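You operate a simulated robot arm through the tools that you are given. There is no shell and no other tool. Be economical: measure what you need, move in short steps, check, and stop when the job is done.

The job below is to be done with a simulated robot arm. You get a single attempt, and the scene is never put back.

Task
Zero the batch counter, then count both side handles from the grey tray into the blue tray.
Fine: the black one first; one press of the green key after each.

It is judged by the outcome, as a careful person would: the job done as asked, and still so three seconds after it is handed in. It fails if anything else is knocked over, pushed out of place, dropped, spilled or broken.

Robot
A 7-joint arm with a two-finger parallel gripper on a trunk, on a base that drives. Base frame: it is fixed to the floor where the robot stands at the start and does not move with it; the origin is under the middle of the robot, x ahead of it, y to its left, z up; the surface under the hand at the start is at about z = 0.82. Readings come in m, rad, newtons and seconds.
With the tool pointing down near the work surface it reaches from about 0.38 to 0.8 m from the robot's upright axis, wherever it stands. Its first joint turns from -2.496 to 2.496 rad. Places, roughly: green count key [0.8, 0.1, 0.9]; side handle (6x5x3 cm) [0.8, -1.3, 0.8]; tray [0.5, 0, 0.8]; white zero key [0.8, 0.1, 0.9]. Payload 3 kg.
The tool frame sits at the grasp point between the pads (the TCP): z along the fingers, y along the line on which they close. The tips reach 0.03 m beyond it. Largest opening 0.11 m; finger width 0.02, thickness 0.01; the body of the gripper, 0.048 by 0.112 m, starts 0.055 m behind the TCP.
Orientation is that of the tool frame in the base frame, as a unit quaternion [x, y, z, w]. With the fingers straight down and closing along the base's y, the tool's x points along the base's -x, its y along +y and its z along -z.

Tools
- The arm moves only by the tool jog_arm. Its argument "motion" is one flat list of numbers, 7 for each row, row after row: the gripper command, from -1 (shut) to 1 (fully open), values between in proportion, then the shift along the tool's x, y, z in units of 40 mm (1.0 is 40 mm), then the turn, a rotation vector about the tool's x, y, z in units of 5 degrees (1.0 is 5 degrees). In form: [claw, dx, dy, dz, wx, wy, wz, claw, dx, dy, dz, wx, wy, wz, ...]. A call has 1 to 10 rows; each row shifts and turns the commanded pose from where the row before left it, along the tool's axes as they then stand. A call with a number of a shift or a turn outside -1 to 1 is refused whole. Rows are played at 5 a second. More than 0.05 m and 0.15 rad between two rows, or a gripper value outside its range, and nothing of the call is played. Where a pose cannot be reached the arm comes as near as it can. A force on the tool above 40 N (or 10 N above the force at the start of the call, whichever is more), or a blocked arm, ends the call early, and 0.2 s more pass. Each finger travels about 0.153 m/s and halts on what it meets, pressing with about 34 N; the grip force reading is that of the motor and also rises with nothing between the fingers. The clock runs only during rows and for 0.2 s after the last one: add rows that do not move to give the fingers time. It gives the time, the measured TCP pose, the force on the tool (base axes), the opening and the grip force at its end, in the units of the frame above (readings bear some noise), with the torque about the TCP (base axes, N m) and any sound that the robot's microphone picked up.
- Cameras (640 x 400 px; columns grow to the right, rows downward): "scene" is now at [0.6085, 0.0568, 1.2598]; the picture's right is [-0.00, -0.17, -0.99], its down [-0.37, -0.92, 0.16] and it looks along [-0.93, 0.36, -0.06] (base axes); focal length 214 px, centre (320, 200). "wrist" rides on the gripper at [0.072, 0.017, -0.103] in the tool frame; the picture's right is [-0.23, 0.97, 0.00], its down [-0.76, -0.18, -0.62] and it looks along [-0.61, -0.14, 0.78] (tool axes); focal length 222 px, centre (320, 200).
- grab_frame(camera): a new picture of that camera. It takes no simulated time.
- raise_lower(by): slides the trunk up (or, below 0, down) by that many m; the arm and the scene camera ride with it, the base frame stays. It gives what a move gives, with no picture.
- base_move(legs): drives the robot by 1 to 6 legs, each [ahead, turn to the left] in m and rad, along the robot's own axes; the way and the turn of a leg run together, so that a leg with both is an arc; at most 1.5 m and 3.142 rad a leg. The arm and the cameras ride along, it lands a little off, and it stops where it bumps. It gives what a move gives.
- head_to(pan, tilt): turns the head with the scene camera to pan (to the left, within 1.396 rad either way) and tilt (down, from -0.506 to 1.204), counted from straight ahead of the robot. It gives what a move gives.
- locate(camera, pixels): for up to 12 pixels [column, row] of the newest picture of that camera ("zoom" is the newest enlarged one), the place [x, y, z] in the base frame of the surface seen there, good to about 0.002 m, but the place of the scene camera against the robot may be out by one fixed shift of up to 0.018 m in any direction. It takes no simulated time.
- zoom(camera, box): a new picture of the part [left, top, right, bottom] of that camera's present view, enlarged. It takes no simulated time.
- close_job(): hands the job in; it is judged then, once.

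Go step by step. Measure first, check grasps and placings, and put right what went wrong. The budget is 80 turns and 52 pictures, counting those below and the enlarged ones. Unless the task says otherwise, let go and move clear before handing in, and close with one line.

The tools are called after "Request:" as a command line: name --argument value ..., lists and objects as JSON in quotes. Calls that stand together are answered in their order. jog_arm: Moves the arm, as the interface text tells. Its arguments: {"type":"object","properties":{"motion":{"type":"array"}},"required":["motion"]} The other tools are called the same way: raise_lower (by) slides the trunk up or down; base_move (legs) drives the base; head_to (pan, tilt) turns the head that bears the scene camera; grab_frame (camera) takes a picture; locate (camera, pixels) gives the place of the surface under pixels of a picture; zoom (camera, box) takes an enlarged picture of a part of a camera's view; close_job () hands the job in.

At the start:

```text
t: 0.0
eef_pos: [0.5903, 0.0026, 1.1433]
tool_rot: [0.004, 1.0, 0.001, 0.001]
force: [-0.4, -0.4, -0.1]
moment: [-0.01, 0.01, -0.01]
finger_gap: 0.11
gripper_force: 0.0
trunk travel left (down, up): [-0.425, 0.065]
robot x, y, heading: [-0.0012, 0.011, -0.002]
head pan, tilt: [1.4, 1.201]
```

scene: 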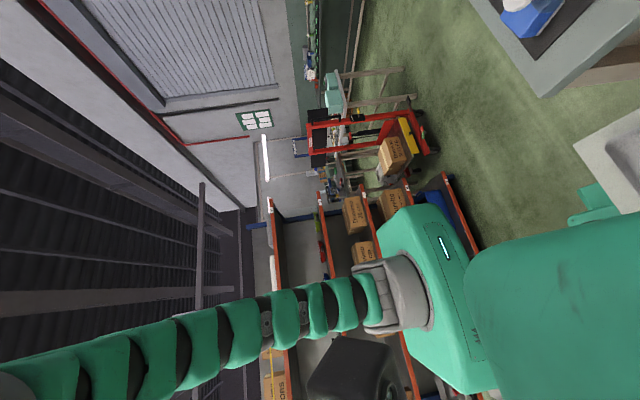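
wrist: 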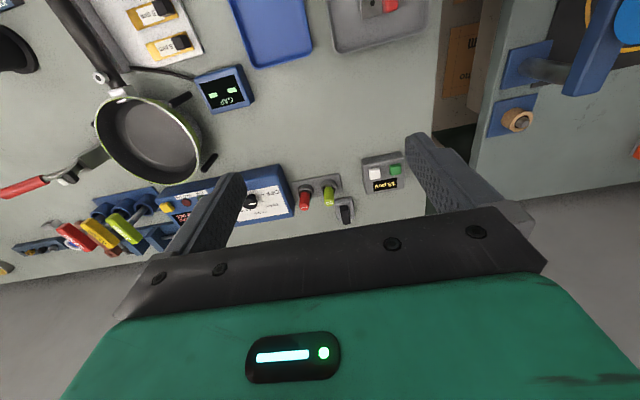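

The wrist picture shows the counter with white and green keys near (385,175), a blue tray near (275,25) and a grey tray near (378,20). I'll point the head ahead and down to see the bench.

Request:
head_to --pan 0 --tilt 0.8

Request:
grab_frame --camera "scene"

Request:
locate --camera "wrist" --pixels '[[376, 173], [395, 169], [378, 185], [270, 30], [378, 30], [390, 5], [366, 4]]'

```text
t: 1.5
eef_pos: [0.5911, 0.0028, 1.1429]
tool_rot: [0.004, 1.0, 0.0, -0.001]
force: [0.0, 1.1, -0.4]
moment: [-0.01, -0.03, 0.04]
finger_gap: 0.1099
gripper_force: 0.1
trunk travel left (down, up): [-0.425, 0.065]
robot x, y, heading: [0.002, 0.0117, -0.001]
head pan, tilt: [0.0, 0.799]
```

```text
49 pictures are left
```

scene: 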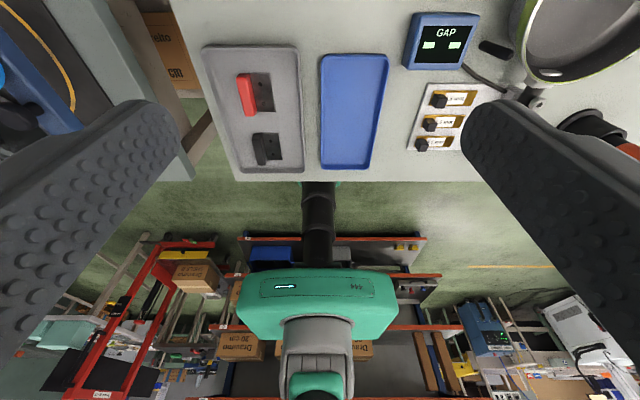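

```text
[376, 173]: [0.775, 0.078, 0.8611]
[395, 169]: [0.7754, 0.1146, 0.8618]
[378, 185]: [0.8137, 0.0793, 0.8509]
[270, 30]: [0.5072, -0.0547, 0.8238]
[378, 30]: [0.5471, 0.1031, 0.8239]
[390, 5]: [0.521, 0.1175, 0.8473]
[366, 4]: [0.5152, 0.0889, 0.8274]
```

The scene camera looks back on the bench from above: the grey tray at (255,110) holds a red and a black part, blue tray at (352,110). I'll enlarge the trays and the counter.

Request:
zoom --camera "scene" --box '[190, 30, 400, 180]'

Request:
locate --camera "zoom" --pixels '[[170, 140], [170, 230], [215, 140], [220, 340], [250, 340], [300, 260], [470, 100], [500, 250]]'

Request:
zoom --camera "wrist" --box '[290, 120, 450, 220]'

```text
2.67 times, centred on (295, 105) of scene
```

zoom: 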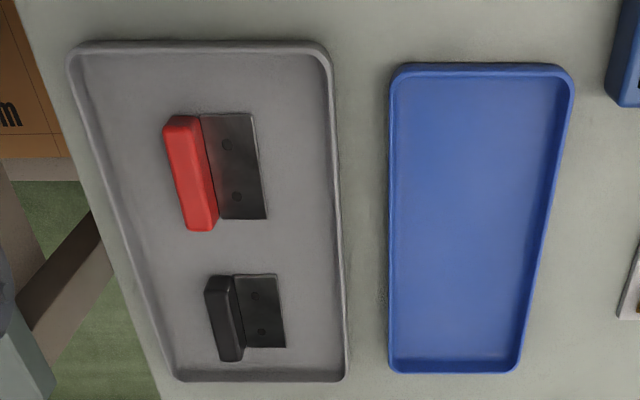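

```text
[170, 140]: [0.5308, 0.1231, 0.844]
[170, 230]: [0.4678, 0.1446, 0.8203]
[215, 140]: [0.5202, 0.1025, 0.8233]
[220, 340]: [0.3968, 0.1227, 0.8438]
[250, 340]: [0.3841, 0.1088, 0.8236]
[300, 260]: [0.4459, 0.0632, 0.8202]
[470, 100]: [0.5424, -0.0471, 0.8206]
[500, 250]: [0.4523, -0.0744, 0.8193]
```

```text
4.00 times, centred on (370, 170) of wrist
```

zoom: 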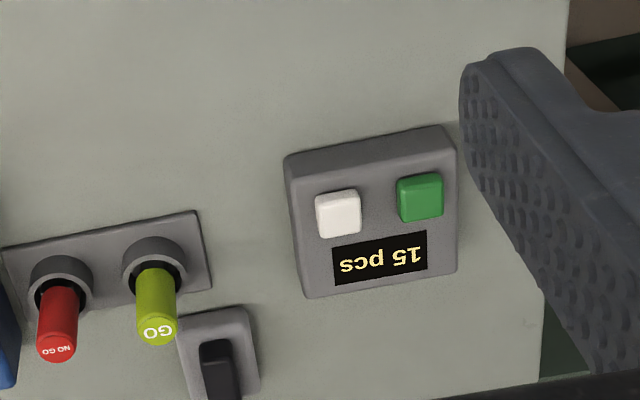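

The keys are at about (0.775, 0.078) white and (0.775, 0.115) green, tops at z≈0.861, and the display reads 15 pcs. I'll shut the gripper and move above the white key.

Request:
jog_arm --motion '[-1, -0.77, 0.31, 0.75, 0, 0, 0, -1, -0.77, 0.31, 0.75, 0, 0, 0, -1, -0.77, 0.31, 0.75, 0, 0, 0, -1, -0.77, 0.31, 0.75, 0, 0, 0, -1, -0.77, 0.31, 0.75, 0, 0, 0, -1, -0.75, 0.31, 0.75, 0, 0, 0, -1, 0, 0, 0, 0, 0, 0]'

Request:
grab_frame --camera "wrist"

```text
t: 3.1
eef_pos: [0.7775, 0.0747, 0.9608]
tool_rot: [0.003, 1.0, 0.0, -0.001]
force: [0.3, 0.3, 0.0]
moment: [-0.01, 0.01, 0.01]
finger_gap: 0.0
gripper_force: 34.0
trunk travel left (down, up): [-0.425, 0.065]
robot x, y, heading: [-0.0031, 0.0126, 0.002]
head pan, tilt: [0.0, 0.799]
```

```text
46 pictures are left
```

wrist: 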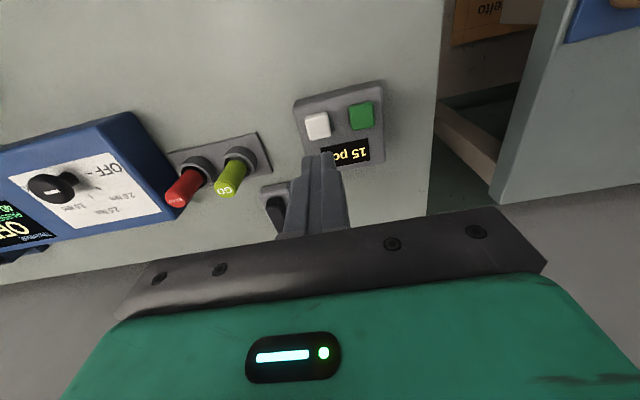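

Request:
zoom --camera "wrist" --box '[270, 70, 400, 170]'

Request:
locate --camera "zoom" --pixels '[[235, 220], [200, 190], [280, 255], [445, 180], [500, 345], [340, 190], [300, 380]]'

```text
4.00 times, centred on (335, 120) of wrist
```

zoom: 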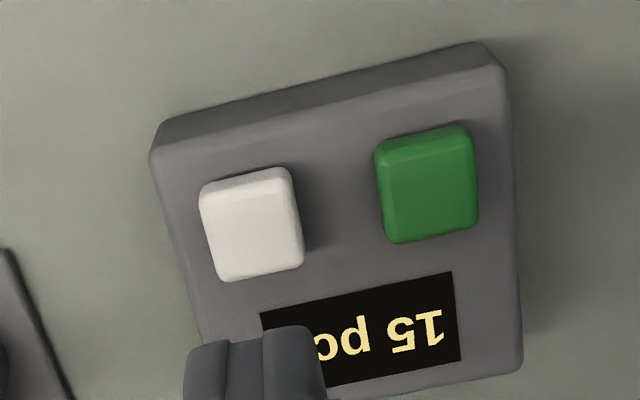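

```text
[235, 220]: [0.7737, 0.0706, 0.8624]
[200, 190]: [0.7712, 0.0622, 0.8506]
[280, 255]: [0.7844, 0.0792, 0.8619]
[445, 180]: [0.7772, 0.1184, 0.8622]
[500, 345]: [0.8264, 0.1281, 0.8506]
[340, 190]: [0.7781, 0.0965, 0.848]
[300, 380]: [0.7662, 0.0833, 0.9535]
```

The white key's top face centre is (0.778, 0.0745, 0.862), right beneath the tips. I'll come down and press in small steps.

Request:
jog_arm --motion '[-1, 0, 0, 0.8, 0, 0, 0, -1, 0, 0, 0.8, 0, 0, 0, -1, 0, 0, 0.05, 0, 0, 0, -1, 0, 0, 0.05, 0, 0, 0, -1, 0, 0, 0.05, 0, 0, 0, -1, 0, 0, 0.05, 0, 0, 0, -1, 0, 0, 0, 0, 0, 0]'

Request:
zoom --camera "wrist" --box '[270, 70, 400, 170]'

```text
t: 4.7
eef_pos: [0.7747, 0.077, 0.893]
tool_rot: [0.003, 1.0, 0.0, 0.0]
force: [-0.1, -0.6, 0.9]
moment: [0.0, -0.01, 0.0]
finger_gap: 0.0
gripper_force: 34.1
trunk travel left (down, up): [-0.425, 0.065]
robot x, y, heading: [-0.0017, 0.015, -0.001]
head pan, tilt: [0.0, 0.799]
```

```text
4.00 times, centred on (335, 120) of wrist
```

zoom: 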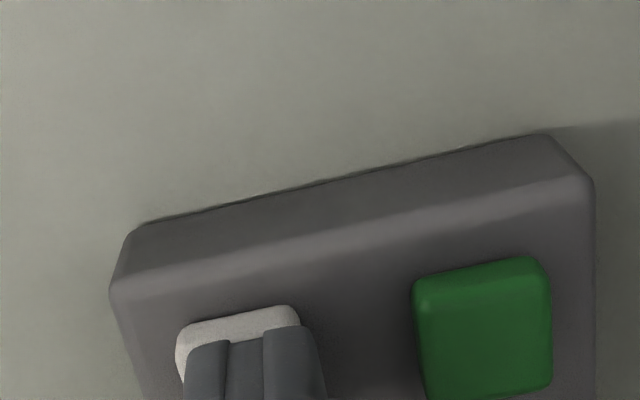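

The tips sit on the white key at z≈0.863, with nothing pressed yet. I'll go a few mm further, then lift off.

Request:
jog_arm --motion '[-1, 0, 0, 0.05, 0, 0, 0, -1, 0, 0, 0.05, 0, 0, 0, -1, 0, 0, 0.05, 0, 0, 0, -1, 0, 0, 0, 0, 0, 0]'

```text
t: 5.7
eef_pos: [0.7754, 0.0759, 0.8874]
tool_rot: [0.003, 1.0, 0.0, 0.0]
force: [-1.5, -1.2, 8.0]
moment: [-0.05, 0.04, 0.01]
finger_gap: 0.0
gripper_force: 34.2
trunk travel left (down, up): [-0.425, 0.065]
robot x, y, heading: [0.002, 0.0118, -0.001]
head pan, tilt: [0.0, 0.799]
heard: click
```

A click was heard. I'll lift and look at the display.

Request:
jog_arm --motion '[-1, 0, 0, -0.3, 0, 0, 0, -1, 0, 0, -0.9, 0, 0, 0, -1, 0.9, 0, -0.6, 0, 0, 0, -1, 1, 0, 0, 0, 0, 0]'

Request:
zoom --camera "wrist" --box '[240, 70, 440, 230]'

```text
t: 6.7
eef_pos: [0.6965, 0.0775, 0.9591]
tool_rot: [0.004, 1.0, 0.0, -0.001]
force: [-0.2, -0.9, 0.3]
moment: [-0.01, 0.01, -0.03]
finger_gap: 0.0003
gripper_force: 34.3
trunk travel left (down, up): [-0.425, 0.065]
robot x, y, heading: [-0.0028, 0.0112, -0.002]
head pan, tilt: [0.0, 0.799]
```

```text
2.50 times, centred on (340, 150) of wrist
```

zoom: 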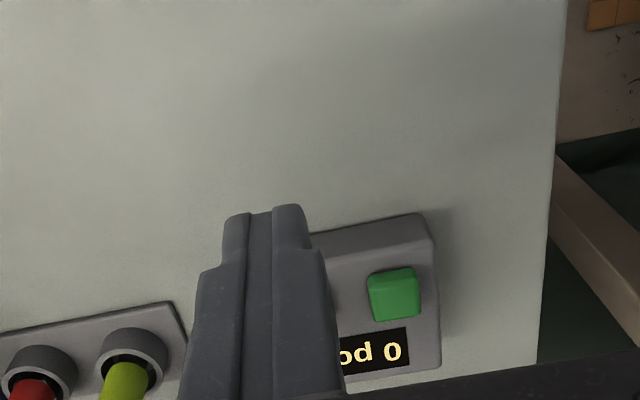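

The display now reads 0. Next I'll go above the black handle and open the gripper for a close look.

Request:
jog_arm --motion '[-1, 0.5, 0.1, -0.9, 0, 0, 0, -1, 0.9, 0.14, -0.5, 0, 0, 0, 1, 0.9, 0.14, -0.4, 0, 0, 0, 1, 0.9, 0.14, -0.4, 0, 0, 0, 1, 0.9, 0.14, -0.4, 0, 0, 0, 1, 0.9, 0.14, -0.4, 0, 0, 0, 1, 0.9, 0.14, -0.3, 0, 0, 0, 1, 0.9, 0.14, -0.2, 0, 0, 0, 1, 0, 0, 0, 0, 0, 0]'

Request:
grab_frame --camera "wrist"

```text
t: 8.7
eef_pos: [0.4269, 0.12, 1.0986]
tool_rot: [0.005, 1.0, 0.0, -0.001]
force: [0.3, -0.1, -0.6]
moment: [0.0, 0.02, -0.01]
finger_gap: 0.1096
gripper_force: 0.0
trunk travel left (down, up): [-0.425, 0.065]
robot x, y, heading: [-0.0029, 0.0158, 0.004]
head pan, tilt: [0.0, 0.799]
```

```text
42 pictures are left
```

wrist: 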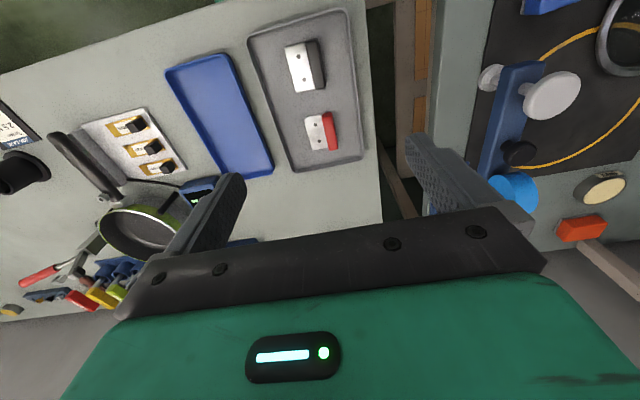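

Request:
zoom --camera "wrist" --box '[150, 0, 390, 180]'

Request:
locate --camera "wrist" --pixels '[[308, 42], [320, 86], [314, 40], [323, 80], [313, 60], [298, 65], [288, 45], [296, 90], [324, 113], [337, 149], [215, 80], [240, 150]]'

```text
2.22 times, centred on (270, 90) of wrist
```

zoom: 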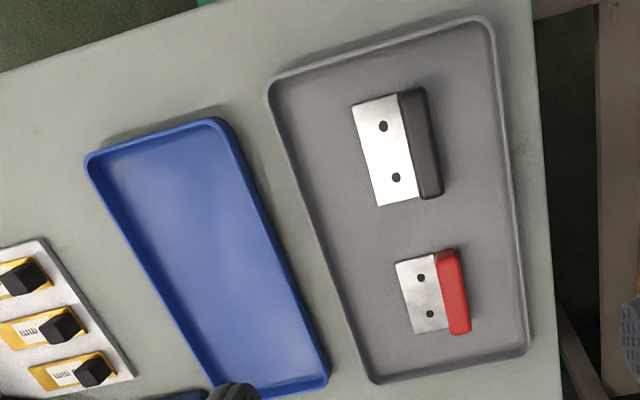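

```text
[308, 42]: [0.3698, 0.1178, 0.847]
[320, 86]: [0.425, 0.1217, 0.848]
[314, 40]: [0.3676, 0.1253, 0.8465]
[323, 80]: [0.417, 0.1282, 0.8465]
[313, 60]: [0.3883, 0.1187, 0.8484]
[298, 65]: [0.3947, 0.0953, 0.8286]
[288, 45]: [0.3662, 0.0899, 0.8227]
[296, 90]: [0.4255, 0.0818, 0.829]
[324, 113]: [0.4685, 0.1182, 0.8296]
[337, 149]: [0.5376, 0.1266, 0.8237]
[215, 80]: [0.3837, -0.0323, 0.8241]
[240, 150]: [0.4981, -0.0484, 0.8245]
```

The black handle's grip bar runs along x at about y≈0.124, x≈0.37–0.427, top z≈0.848. I'll measure bar edges, tray walls and the blue tray in the enlarged picture.

Request:
locate --camera "zoom" --pixels '[[402, 98], [420, 190], [422, 95], [437, 190], [412, 145], [429, 145], [500, 150], [440, 258], [455, 325], [460, 262], [466, 322], [525, 330]]'

Request:
locate --camera "wrist" --pixels '[[170, 72], [230, 60], [272, 170], [222, 175], [200, 75], [235, 130], [190, 100], [245, 100]]'

```text
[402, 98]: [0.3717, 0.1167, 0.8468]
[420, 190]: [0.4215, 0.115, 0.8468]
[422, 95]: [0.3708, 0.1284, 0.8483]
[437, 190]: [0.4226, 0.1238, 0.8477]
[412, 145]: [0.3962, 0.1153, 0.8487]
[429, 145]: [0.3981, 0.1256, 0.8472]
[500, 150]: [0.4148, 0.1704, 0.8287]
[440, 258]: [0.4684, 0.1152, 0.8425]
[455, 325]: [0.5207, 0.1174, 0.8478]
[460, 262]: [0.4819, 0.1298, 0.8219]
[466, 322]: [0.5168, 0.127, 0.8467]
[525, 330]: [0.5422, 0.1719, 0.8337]
```

```text
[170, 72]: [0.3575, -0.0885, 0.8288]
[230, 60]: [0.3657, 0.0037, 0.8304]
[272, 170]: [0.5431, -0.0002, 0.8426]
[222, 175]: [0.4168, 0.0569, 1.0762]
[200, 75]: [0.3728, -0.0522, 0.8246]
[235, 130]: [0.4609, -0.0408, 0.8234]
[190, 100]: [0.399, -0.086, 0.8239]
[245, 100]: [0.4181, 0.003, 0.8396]
```

Black bar centre is about (0.397, 0.121), ~14 mm wide; the blue tray interior spans y≈-0.085…-0.005. I'll go over the bar with a 4 cm gap, stopping above it.

Request:
jog_arm --motion '[-0.27, 0.25, 0.01, 0.85, 0, 0, 0, -0.27, 0.25, 0.01, 0.85, 0, 0, 0, -0.27, 0.25, 0, 0.85, 0, 0, 0, -0.27, 0, 0, 0.85, 0, 0, 0, -0.27, 0, 0, 0.85, 0, 0, 0, -0.27, 0, 0, 0.5, 0, 0, 0, -0.27, 0, 0, 0, 0, 0, 0]'

Request:
grab_frame --camera "wrist"

Request:
zoom --camera "scene" --box '[190, 30, 400, 180]'

```text
t: 10.3
eef_pos: [0.3984, 0.123, 0.9101]
tool_rot: [0.003, 1.0, 0.0, 0.0]
force: [-0.3, -1.2, 0.0]
moment: [-0.01, 0.02, -0.01]
finger_gap: 0.0402
gripper_force: 0.0
trunk travel left (down, up): [-0.425, 0.065]
robot x, y, heading: [-0.0014, 0.0141, -0.003]
head pan, tilt: [0.0, 0.799]
```

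```text
40 pictures are left
```

wrist: 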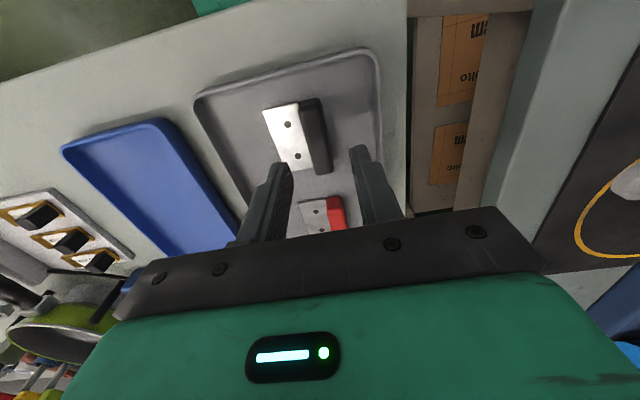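

```text
2.67 times, centred on (295, 105) of scene
```

zoom: 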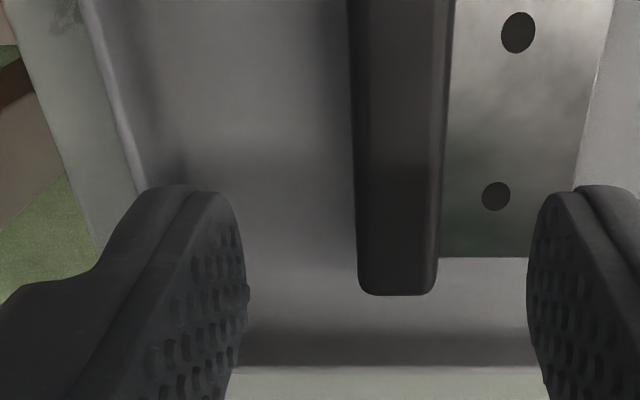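

Seen from above, the bar (zoom 355–445) sits between the fingers. I'll confirm bar coordinates with the wrist camera before descending.

Request:
locate --camera "wrist" --pixels '[[304, 104], [317, 102], [313, 165], [326, 162], [308, 135], [322, 133], [296, 160], [268, 112], [385, 110]]'

Request:
locate --camera "zoom" --pixels '[[365, 20], [438, 20], [368, 280], [428, 280], [480, 100], [230, 260], [545, 260]]'

```text
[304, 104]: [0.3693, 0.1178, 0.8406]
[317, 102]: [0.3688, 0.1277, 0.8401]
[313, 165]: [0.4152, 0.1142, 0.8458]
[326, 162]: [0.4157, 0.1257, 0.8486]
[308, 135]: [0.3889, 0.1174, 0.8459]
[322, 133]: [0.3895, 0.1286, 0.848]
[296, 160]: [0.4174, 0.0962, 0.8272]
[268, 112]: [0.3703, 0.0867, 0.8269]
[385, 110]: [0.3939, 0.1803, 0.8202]
```

```text
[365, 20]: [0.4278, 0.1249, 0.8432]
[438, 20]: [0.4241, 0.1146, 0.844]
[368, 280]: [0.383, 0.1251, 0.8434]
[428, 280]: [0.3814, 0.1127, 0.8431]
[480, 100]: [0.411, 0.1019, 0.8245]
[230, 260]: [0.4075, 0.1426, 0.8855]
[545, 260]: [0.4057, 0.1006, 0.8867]
```

Bar is centred at y≈0.121 and the TCP is at y≈0.123. I'll descend until the tips are at ≈0.833, just above the plate, then close.

Request:
jog_arm --motion '[-0.27, 0, -0.03, 0.6, 0, 0, 0, -0.27, 0, 0, 0.57, 0, 0, 0, -0.27, 0, 0, 0, 0, 0, 0, -1, 0, 0, 0, 0, 0, 0, -1, 0, 0, 0, 0, 0, 0, -1, 0, 0, 0, 0, 0, 0]'

```text
t: 11.7
eef_pos: [0.3976, 0.1217, 0.862]
tool_rot: [0.003, 1.0, 0.0, 0.0]
force: [-0.2, -0.3, 1.0]
moment: [0.01, -0.05, 0.02]
finger_gap: 0.0166
gripper_force: 34.0
trunk travel left (down, up): [-0.425, 0.065]
robot x, y, heading: [0.002, 0.0144, 0.0]
head pan, tilt: [0.0, 0.799]
```

Gripped at a 16.6 mm gap. I'll lift 8 cm and look.

Request:
jog_arm --motion '[-1, 0, 0, -0.3, 0, 0, 0, -1, 0, 0, -0.6, 0, 0, 0, -1, 0, 0, -0.6, 0, 0, 0, -1, 0, 0, -0.5, 0, 0, 0, -1, 0, 0, 0, 0, 0, 0]'

Request:
grab_frame --camera "wrist"

```text
t: 12.9
eef_pos: [0.3959, 0.1204, 0.9412]
tool_rot: [0.003, 1.0, 0.0, 0.0]
force: [0.6, -0.2, -0.6]
moment: [0.0, -0.02, 0.0]
finger_gap: 0.0165
gripper_force: 34.3
trunk travel left (down, up): [-0.425, 0.065]
robot x, y, heading: [-0.0017, 0.0117, 0.005]
head pan, tilt: [0.0, 0.799]
```

```text
38 pictures are left
```

wrist: 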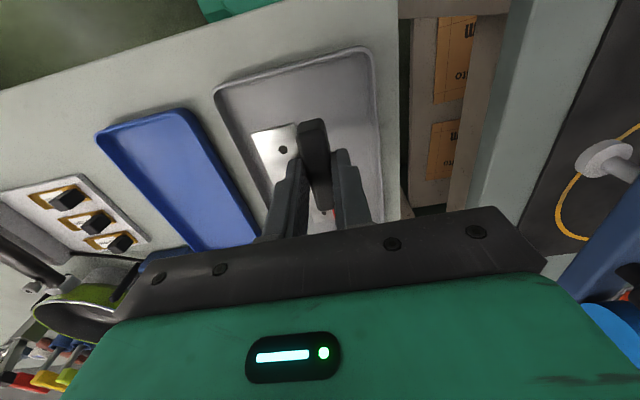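

The handle is held level. I'll measure the blue tray's walls.

Request:
locate --camera "wrist" --pixels '[[99, 138], [115, 155], [189, 112], [183, 120], [220, 165], [213, 170], [143, 180], [150, 178], [140, 125], [142, 135], [248, 225], [190, 235]]'

```text
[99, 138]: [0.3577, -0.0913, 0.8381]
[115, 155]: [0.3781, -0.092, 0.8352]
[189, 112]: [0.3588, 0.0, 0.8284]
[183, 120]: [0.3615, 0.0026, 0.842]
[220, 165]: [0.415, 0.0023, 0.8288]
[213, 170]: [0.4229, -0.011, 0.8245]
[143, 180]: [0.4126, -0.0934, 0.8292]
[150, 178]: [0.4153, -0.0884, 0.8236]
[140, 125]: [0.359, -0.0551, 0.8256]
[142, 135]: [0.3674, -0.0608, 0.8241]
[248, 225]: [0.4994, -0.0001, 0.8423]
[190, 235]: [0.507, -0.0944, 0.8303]
```

Blue interior spans y≈-0.088…-0.006. I'll carry the handle to bar y≈-0.034, x≈0.412 and lower to about 3 mm above the floor.

Request:
jog_arm --motion '[-1, -0.1, -0.965, 0, 0, 0, 0, -1, -0.1, -0.965, 0, 0, 0, 0, -1, -0.1, -0.965, 0, 0, 0, 0, -1, -0.1, -0.965, 0, 0, 0, 0, -1, 0, 0, 0, 0, 0, 0, -1, 0, 0, 0.8, 0, 0, 0, -1, 0, 0, 0.6, 0, 0, 0, -1, 0, 0, 0.4, 0, 0, 0, -1, 0, 0, 0, 0, 0, 0]'

Request:
grab_frame --camera "wrist"

```text
t: 14.9
eef_pos: [0.4124, -0.0336, 0.8705]
tool_rot: [0.003, 1.0, 0.0, 0.001]
force: [0.5, 0.2, -1.2]
moment: [-0.02, 0.02, 0.02]
finger_gap: 0.0167
gripper_force: 33.6
trunk travel left (down, up): [-0.425, 0.065]
robot x, y, heading: [0.0005, 0.012, -0.0]
head pan, tilt: [0.0, 0.799]
```

```text
37 pictures are left
```

wrist: 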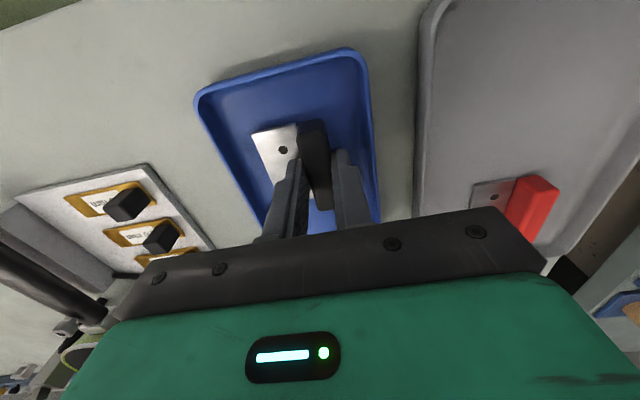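

The handle hangs inside the blue tray clear of the walls, about 7 mm up. I'll lower until it touches, then open slightly.

Request:
jog_arm --motion '[-1, 0, 0, 0.1, 0, 0, 0, -1, 0, 0, 0.05, 0, 0, 0, -1, 0, 0, 0.03, 0, 0, 0, -1, 0, 0, 0, 0, 0, 0]'

```text
t: 15.9
eef_pos: [0.4131, -0.0339, 0.8623]
tool_rot: [0.003, 1.0, 0.001, -0.001]
force: [0.1, -0.1, -1.3]
moment: [-0.01, -0.01, 0.01]
finger_gap: 0.0164
gripper_force: 33.5
trunk travel left (down, up): [-0.425, 0.065]
robot x, y, heading: [0.0002, 0.0121, 0.003]
head pan, tilt: [0.0, 0.799]
```

No contact force yet; a touch lower, then release.

Request:
jog_arm --motion '[-1, 0, 0, 0.03, 0, 0, 0, -1, 0, 0, 0, 0, 0, 0, -0.5, 0, 0, 0, 0, 0, 0, -0.5, 0, 0, 0, 0, 0, 0, -0.5, 0, 0, -0.4, 0, 0, 0, -0.5, 0, 0, -0.9, 0, 0, 0, -0.5, 0, 0, -1, 0, 0, 0, -0.5, 0, 0, 0, 0, 0, 0]'

Request:
grab_frame --camera "wrist"

```text
t: 17.7
eef_pos: [0.4108, -0.0321, 0.9527]
tool_rot: [0.002, 1.0, 0.001, 0.0]
force: [-1.4, -0.4, -0.3]
moment: [-0.01, -0.04, -0.01]
finger_gap: 0.0275
gripper_force: 0.1
trunk travel left (down, up): [-0.425, 0.065]
robot x, y, heading: [-0.0024, 0.0109, 0.002]
head pan, tilt: [0.0, 0.799]
```

```text
36 pictures are left
```

wrist: 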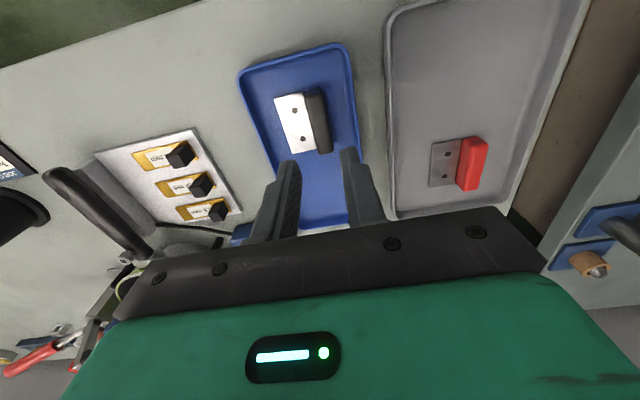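

The black handle lies flat in the blue tray. Now to above the green key with closed fingers.

Request:
jog_arm --motion '[-1, -0.92, 0.37, -0.4, 0, 0, 0, -1, -0.92, 0.37, -0.4, 0, 0, 0, -1, -0.92, 0.37, -0.4, 0, 0, 0, -1, -0.92, 0.37, 0, 0, 0, 0, -1, -0.92, 0.37, 0, 0, 0, 0, -1, -0.92, 0.37, 0, 0, 0, 0, -1, -0.92, 0.37, 0, 0, 0, 0, -1, -0.92, 0.37, 0.4, 0, 0, 0, -1, -0.92, 0.38, 0.4, 0, 0, 0, -1, -0.92, 0.38, 0.4, 0, 0, 0]'

Request:
zoom --camera "wrist" --box '[240, 70, 400, 170]'

```text
t: 19.9
eef_pos: [0.7823, 0.1124, 0.949]
tool_rot: [0.003, 1.0, 0.001, -0.002]
force: [0.4, 0.2, 0.9]
moment: [0.02, 0.02, 0.01]
finger_gap: 0.0001
gripper_force: 34.1
trunk travel left (down, up): [-0.425, 0.065]
robot x, y, heading: [0.0016, 0.0122, -0.0]
head pan, tilt: [0.0, 0.799]
```

```text
4.00 times, centred on (320, 120) of wrist
```

zoom: 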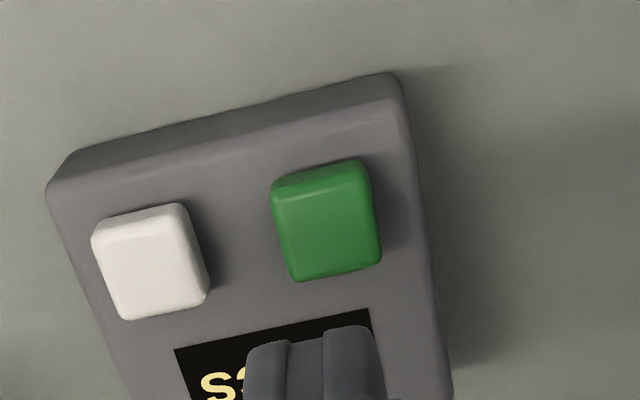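

Request:
locate --camera "zoom" --pixels '[[328, 230], [290, 200], [290, 265], [370, 255], [365, 185], [155, 265]]'

```text
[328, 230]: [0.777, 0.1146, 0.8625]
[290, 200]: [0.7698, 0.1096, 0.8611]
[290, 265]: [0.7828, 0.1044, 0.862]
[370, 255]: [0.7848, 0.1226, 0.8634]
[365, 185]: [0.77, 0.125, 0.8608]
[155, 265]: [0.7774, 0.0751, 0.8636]
```

Green key centre is (0.777, 0.115). I'll shift 3 mm and descend to just above it.

Request:
jog_arm --motion '[-1, 0.09, 0.03, 0.6, 0, 0, 0, -1, 0, 0, 0.6, 0, 0, 0, -1, 0, 0, 0, 0, 0, 0, -1, 0, 0, 0, 0, 0, 0]'

```text
t: 20.9
eef_pos: [0.7785, 0.1126, 0.9035]
tool_rot: [0.004, 1.0, -0.001, 0.0]
force: [-0.5, -0.2, 0.1]
moment: [-0.01, -0.01, -0.01]
finger_gap: 0.0
gripper_force: 33.3
trunk travel left (down, up): [-0.425, 0.065]
robot x, y, heading: [-0.0036, 0.0112, -0.003]
head pan, tilt: [0.0, 0.799]
```

Tips are ~11 mm above the key. I'll go down 16 mm, slowing at the end.

Request:
jog_arm --motion '[-1, 0, 0.03, 0.2, 0, 0, 0, -1, 0, 0, 0.05, 0, 0, 0, -1, 0, 0, 0.05, 0, 0, 0, -1, 0, 0, 0.05, 0, 0, 0, -1, 0, 0, 0.05, 0, 0, 0, -1, 0, 0, 0, 0, 0, 0]'

```text
t: 22.3
eef_pos: [0.7794, 0.1137, 0.8881]
tool_rot: [0.003, 1.0, 0.0, 0.0]
force: [-1.5, -0.7, 2.6]
moment: [-0.03, -0.01, 0.02]
finger_gap: 0.0003
gripper_force: 33.9
trunk travel left (down, up): [-0.425, 0.065]
robot x, y, heading: [-0.0009, 0.0144, 0.0]
head pan, tilt: [0.0, 0.799]
heard: click
```

A click. I'll lift and read the display.

Request:
jog_arm --motion '[-1, 0, 0, -0.4, 0, 0, 0, -1, 0, 0, -0.9, 0, 0, 0, -1, 0.9, -0.4, -0.6, 0, 0, 0, -1, 0.9, -0.5, -0.2, 0, 0, 0]'

Request:
zoom --camera "wrist" --box '[240, 70, 440, 230]'

```text
t: 23.3
eef_pos: [0.7046, 0.0788, 0.9705]
tool_rot: [0.002, 1.0, 0.0, 0.001]
force: [-0.3, 0.0, 0.1]
moment: [-0.01, 0.03, 0.0]
finger_gap: 0.0002
gripper_force: 33.8
trunk travel left (down, up): [-0.425, 0.065]
robot x, y, heading: [-0.0001, 0.0135, 0.001]
head pan, tilt: [0.0, 0.799]
```

```text
2.50 times, centred on (340, 150) of wrist
```

zoom: 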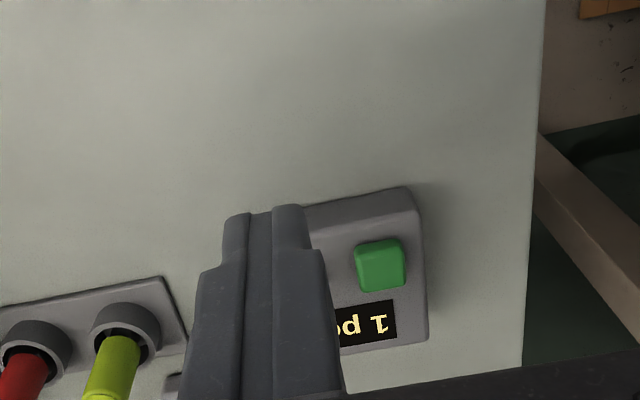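

Display reads 1. Now to above the red handle.

Request:
jog_arm --motion '[-1, 0.83, 0.17, -0.2, 0, 0, 0, -1, 0.83, 0.17, -0.2, 0, 0, 0, -0.27, 0.83, 0.17, 0, 0, 0, 0, -0.27, 0.83, 0.17, 0, 0, 0, 0, -0.27, 0.83, 0.17, 0.2, 0, 0, 0, -0.27, 0.83, 0.17, 0.2, 0, 0, 0, -0.27, 0, 0, 0, 0, 0, 0]'

Request:
grab_frame --camera "wrist"

```text
t: 24.9
eef_pos: [0.5075, 0.1222, 0.9724]
tool_rot: [0.003, 1.0, 0.001, 0.001]
force: [0.1, 0.8, -0.4]
moment: [0.01, -0.01, -0.01]
finger_gap: 0.0405
gripper_force: 0.0
trunk travel left (down, up): [-0.425, 0.065]
robot x, y, heading: [0.0019, 0.0143, -0.002]
head pan, tilt: [0.0, 0.799]
```

```text
33 pictures are left
```

wrist: 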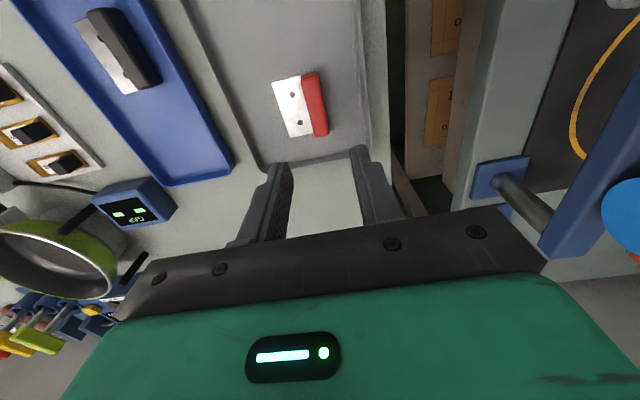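

Request:
zoom --camera "wrist" --box '[230, 50, 390, 150]'

Request:
locate --camera "zoom" --pixels '[[298, 105], [340, 100], [342, 325], [378, 315], [315, 210], [358, 205], [195, 140], [245, 330], [250, 200]]'

Request:
locate --camera "wrist" --pixels '[[155, 84], [125, 92], [170, 130], [172, 186], [230, 165], [205, 130]]'

```text
4.00 times, centred on (310, 100) of wrist
```

zoom: 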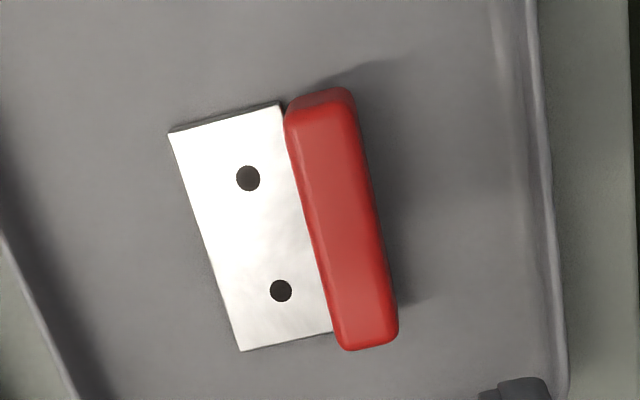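

```text
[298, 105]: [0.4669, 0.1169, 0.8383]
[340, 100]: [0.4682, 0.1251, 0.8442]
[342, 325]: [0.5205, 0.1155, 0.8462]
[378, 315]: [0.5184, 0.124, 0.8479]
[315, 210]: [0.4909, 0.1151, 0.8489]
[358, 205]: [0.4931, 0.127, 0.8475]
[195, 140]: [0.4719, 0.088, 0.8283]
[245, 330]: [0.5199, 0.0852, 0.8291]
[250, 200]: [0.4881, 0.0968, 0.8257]
```

```text
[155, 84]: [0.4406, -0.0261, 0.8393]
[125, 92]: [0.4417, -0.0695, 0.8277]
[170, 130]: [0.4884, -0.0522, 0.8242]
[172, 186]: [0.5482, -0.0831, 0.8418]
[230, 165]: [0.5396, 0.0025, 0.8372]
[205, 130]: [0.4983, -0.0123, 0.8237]
```

Red bar centre is (0.494, 0.1205), top 0.848. I'll align, descend with tips above the plate, and close.

Request:
jog_arm --motion '[-0.27, 0.33, -0.04, 0.6, 0, 0, 0, -0.27, 0, 0, 0.7, 0, 0, 0, -0.27, 0, 0, 0.6, 0, 0, 0, -0.27, 0, 0, 0, 0, 0, 0]'

Request:
grab_frame --camera "wrist"

```text
t: 25.9
eef_pos: [0.4925, 0.1204, 0.898]
tool_rot: [0.004, 1.0, 0.0, 0.0]
force: [0.5, 0.6, 1.0]
moment: [0.05, 0.02, -0.02]
finger_gap: 0.0403
gripper_force: 0.1
trunk travel left (down, up): [-0.425, 0.065]
robot x, y, heading: [-0.0031, 0.0102, 0.003]
head pan, tilt: [0.0, 0.799]
```

```text
31 pictures are left
```

wrist: 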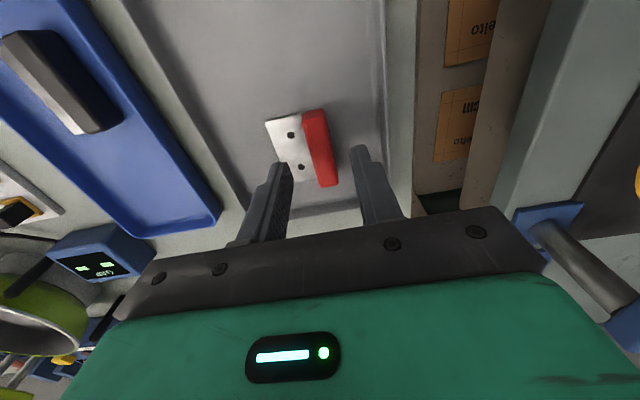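

Aligned. I'll descend 35 mm and close.

Request:
jog_arm --motion '[-0.27, 0, 0, 0.5, 0, 0, 0, -0.27, 0, 0, 0.37, 0, 0, 0, -0.27, 0, 0, 0, 0, 0, 0, -1, 0, 0, 0, 0, 0, 0, -1, 0, 0, 0, 0, 0, 0, -1, 0, 0, 0, 0, 0, 0]'

```text
t: 27.3
eef_pos: [0.4942, 0.1201, 0.8631]
tool_rot: [0.004, 1.0, -0.001, 0.001]
force: [1.0, -0.4, 0.6]
moment: [0.02, -0.08, 0.0]
finger_gap: 0.0166
gripper_force: 34.4
trunk travel left (down, up): [-0.425, 0.065]
robot x, y, heading: [0.0036, 0.0113, 0.001]
head pan, tilt: [0.0, 0.799]
```

Gripped (16.6 mm). I'll lift 8 cm and carry it to y≈-0.034 at the same x.

Request:
jog_arm --motion '[-1, 0, 0, -0.4, 0, 0, 0, -1, 0, 0, -0.8, 0, 0, 0, -1, 0, 0, -0.8, 0, 0, 0, -1, 0, -0.96, 0, 0, 0, 0, -1, 0, -0.96, 0, 0, 0, 0, -1, 0, -0.96, 0, 0, 0, 0, -1, 0, -0.96, 0, 0, 0, 0, -1, 0, 0, 0, 0, 0, 0]'

Request:
grab_frame --camera "wrist"

```text
t: 29.1
eef_pos: [0.4949, -0.035, 0.9423]
tool_rot: [0.003, 1.0, 0.0, 0.0]
force: [-0.1, -0.2, -1.2]
moment: [0.03, -0.01, -0.04]
finger_gap: 0.0165
gripper_force: 33.8
trunk travel left (down, up): [-0.425, 0.065]
robot x, y, heading: [0.0014, 0.0147, -0.002]
head pan, tilt: [0.0, 0.799]
```

```text
30 pictures are left
```

wrist: 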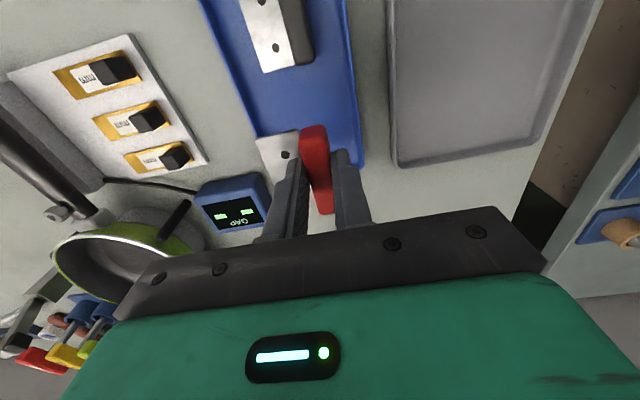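

Held level and clear of the black one. I'll lower to just above the floor.

Request:
jog_arm --motion '[-1, 0, 0, 0.8, 0, 0, 0, -1, 0, 0, 0.6, 0, 0, 0, -1, 0, 0, 0.4, 0, 0, 0, -1, 0, 0, 0.1, 0, 0, 0, -1, 0, 0, 0, 0, 0, 0, -1, 0, 0, 0, 0, 0, 0]'

Request:
grab_frame --camera "wrist"

```text
t: 30.5
eef_pos: [0.4953, -0.033, 0.8674]
tool_rot: [0.004, 1.0, -0.001, 0.0]
force: [-0.9, 0.0, -0.6]
moment: [-0.01, 0.01, -0.02]
finger_gap: 0.0164
gripper_force: 34.5
trunk travel left (down, up): [-0.425, 0.065]
robot x, y, heading: [0.0008, 0.0118, -0.004]
head pan, tilt: [0.0, 0.799]
```

```text
29 pictures are left
```

wrist: 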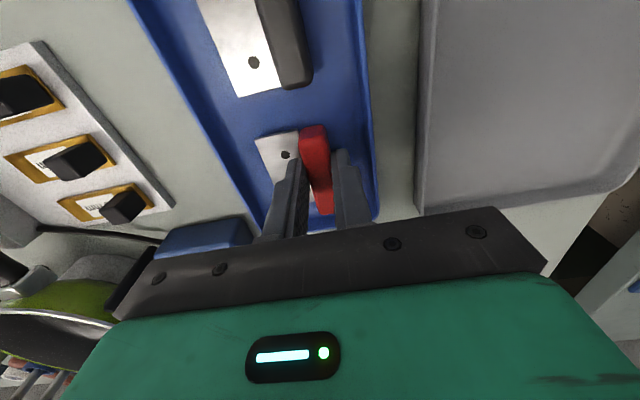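

It is inside the tray, about 4 mm above the floor. I'll lower the rest, release with a small opening and rise.

Request:
jog_arm --motion '[-1, 0, 0, 0.07, 0, 0, 0, -1, 0, 0, 0.04, 0, 0, 0, -1, 0, 0, 0, 0, 0, 0, -0.5, 0, 0, 0, 0, 0, 0, -0.5, 0, 0, 0, 0, 0, 0, -0.5, 0, 0, -0.4, 0, 0, 0, -0.5, 0, 0, -0.9, 0, 0, 0, -0.5, 0, 0, -1, 0, 0, 0, -0.5, 0, 0, 0, 0, 0, 0]'

Request:
grab_frame --camera "wrist"

```text
t: 32.5
eef_pos: [0.4927, -0.032, 0.9538]
tool_rot: [0.004, 1.0, 0.0, 0.0]
force: [-0.8, 0.2, 1.1]
moment: [0.0, -0.01, 0.0]
finger_gap: 0.0274
gripper_force: 0.1
trunk travel left (down, up): [-0.425, 0.065]
robot x, y, heading: [-0.0005, 0.0126, 0.001]
head pan, tilt: [0.0, 0.799]
```

```text
28 pictures are left
```

wrist: 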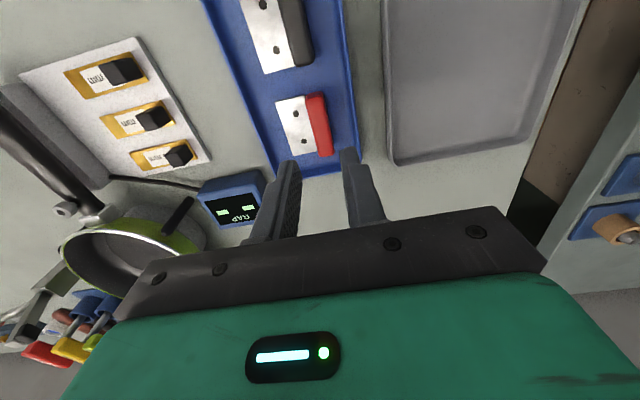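

Both handles lie flat in the blue tray. Back above the green key with closed fingers.

Request:
jog_arm --motion '[-1, -0.89, 0.46, -0.4, 0, 0, 0, -1, -0.89, 0.46, -0.4, 0, 0, 0, -1, -0.89, 0.46, 0, 0, 0, 0, -1, -0.89, 0.46, 0, 0, 0, 0, -1, -0.89, 0.46, 0, 0, 0, 0, -1, -0.89, 0.46, 0, 0, 0, 0, -1, -0.89, 0.46, 0.4, 0, 0, 0, -1, -0.89, 0.46, 0.4, 0, 0, 0, -1, 0, 0, 0.4, 0, 0, 0, -1, 0, 0, 0, 0, 0, 0]'

Request:
zoom --camera "wrist" --box '[240, 70, 400, 170]'

```text
t: 34.7
eef_pos: [0.7787, 0.1138, 0.9378]
tool_rot: [0.004, 1.0, 0.0, -0.001]
force: [-0.4, -0.4, 0.2]
moment: [-0.01, -0.02, -0.01]
finger_gap: 0.0
gripper_force: 33.5
trunk travel left (down, up): [-0.425, 0.065]
robot x, y, heading: [0.0004, 0.0128, -0.0]
head pan, tilt: [0.0, 0.799]
```

```text
4.00 times, centred on (320, 120) of wrist
```

zoom: 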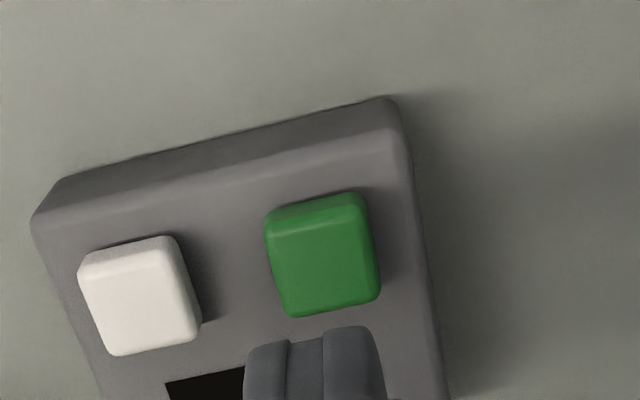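

Aligned above green at (0.779, 0.114). I'll descend to about 7 mm above it.

Request:
jog_arm --motion '[-1, 0.03, 0.02, 0.5, 0, 0, 0, -1, 0, 0, 0.4, 0, 0, 0, -1, 0, 0, 0, 0, 0, 0, -1, 0, 0, 0, 0, 0, 0]'

```text
t: 35.7
eef_pos: [0.7781, 0.1141, 0.9011]
tool_rot: [0.003, 1.0, 0.0, 0.0]
force: [-0.3, -1.2, -0.5]
moment: [0.02, -0.01, 0.02]
finger_gap: 0.0
gripper_force: 34.1
trunk travel left (down, up): [-0.425, 0.065]
robot x, y, heading: [-0.0038, 0.0139, 0.002]
head pan, tilt: [0.0, 0.799]
```

Request:
jog_arm --motion '[-1, 0, 0, 0.15, 0, 0, 0, -1, 0, 0, 0.05, 0, 0, 0, -1, 0, 0, 0.05, 0, 0, 0, -1, 0, 0, 0.05, 0, 0, 0, -1, 0, 0, 0.04, 0, 0, 0, -1, 0, 0, 0, 0, 0, 0]'

```text
t: 37.1
eef_pos: [0.7781, 0.1137, 0.8889]
tool_rot: [0.003, 1.0, 0.0, -0.001]
force: [1.0, 0.7, 2.9]
moment: [0.0, -0.08, -0.01]
finger_gap: 0.0
gripper_force: 33.6
trunk travel left (down, up): [-0.425, 0.065]
robot x, y, heading: [0.0026, 0.0125, 0.006]
head pan, tilt: [0.0, 0.799]
heard: click
```

A click. I'll lift and check the display.

Request:
jog_arm --motion '[-1, 0, 0, -0.4, 0, 0, 0, -1, 0, 0, -0.9, 0, 0, 0, -1, 0.9, -0.4, -0.6, 0, 0, 0, -1, 0.9, -0.5, -0.4, 0, 0, 0, -1, 0.6, 0, -0.8, 0, 0, 0]'

Request:
grab_frame --camera "wrist"

Request:
zoom --camera "wrist" --box '[240, 70, 440, 230]'

```text
t: 38.3
eef_pos: [0.681, 0.0779, 1.0134]
tool_rot: [0.002, 1.0, 0.001, 0.0]
force: [-0.1, -1.3, 0.0]
moment: [-0.01, 0.01, 0.0]
finger_gap: 0.0
gripper_force: 34.6
trunk travel left (down, up): [-0.425, 0.065]
robot x, y, heading: [0.0013, 0.0145, -0.001]
head pan, tilt: [0.0, 0.799]
```

```text
26 pictures are left
```

wrist: 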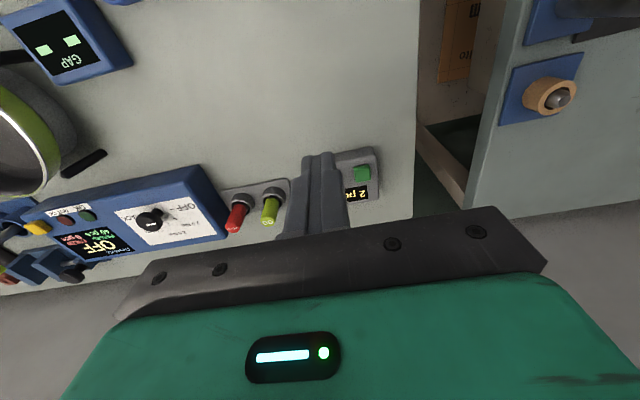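

```text
2.50 times, centred on (340, 150) of wrist
```

zoom: 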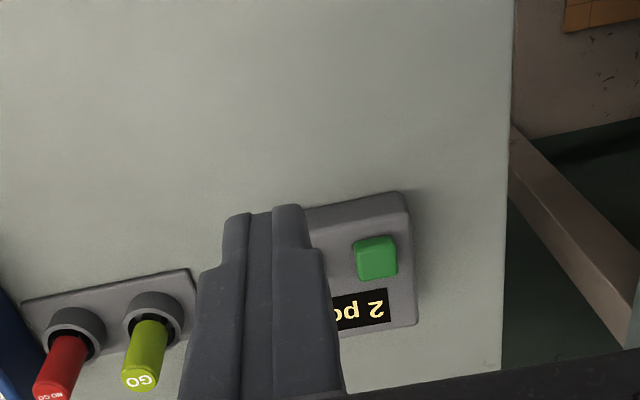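

The display reads 2 pcs, both handles rest in the blue tray, and the arm is clear, so I'm handing in.

Request:
close_job

```text
The job is handed in.
```

I zeroed the counter, moved the black handle and then the red one into the blue tray, and pressed the green key once after each. The display reads 2 pcs, and the job is handed in.
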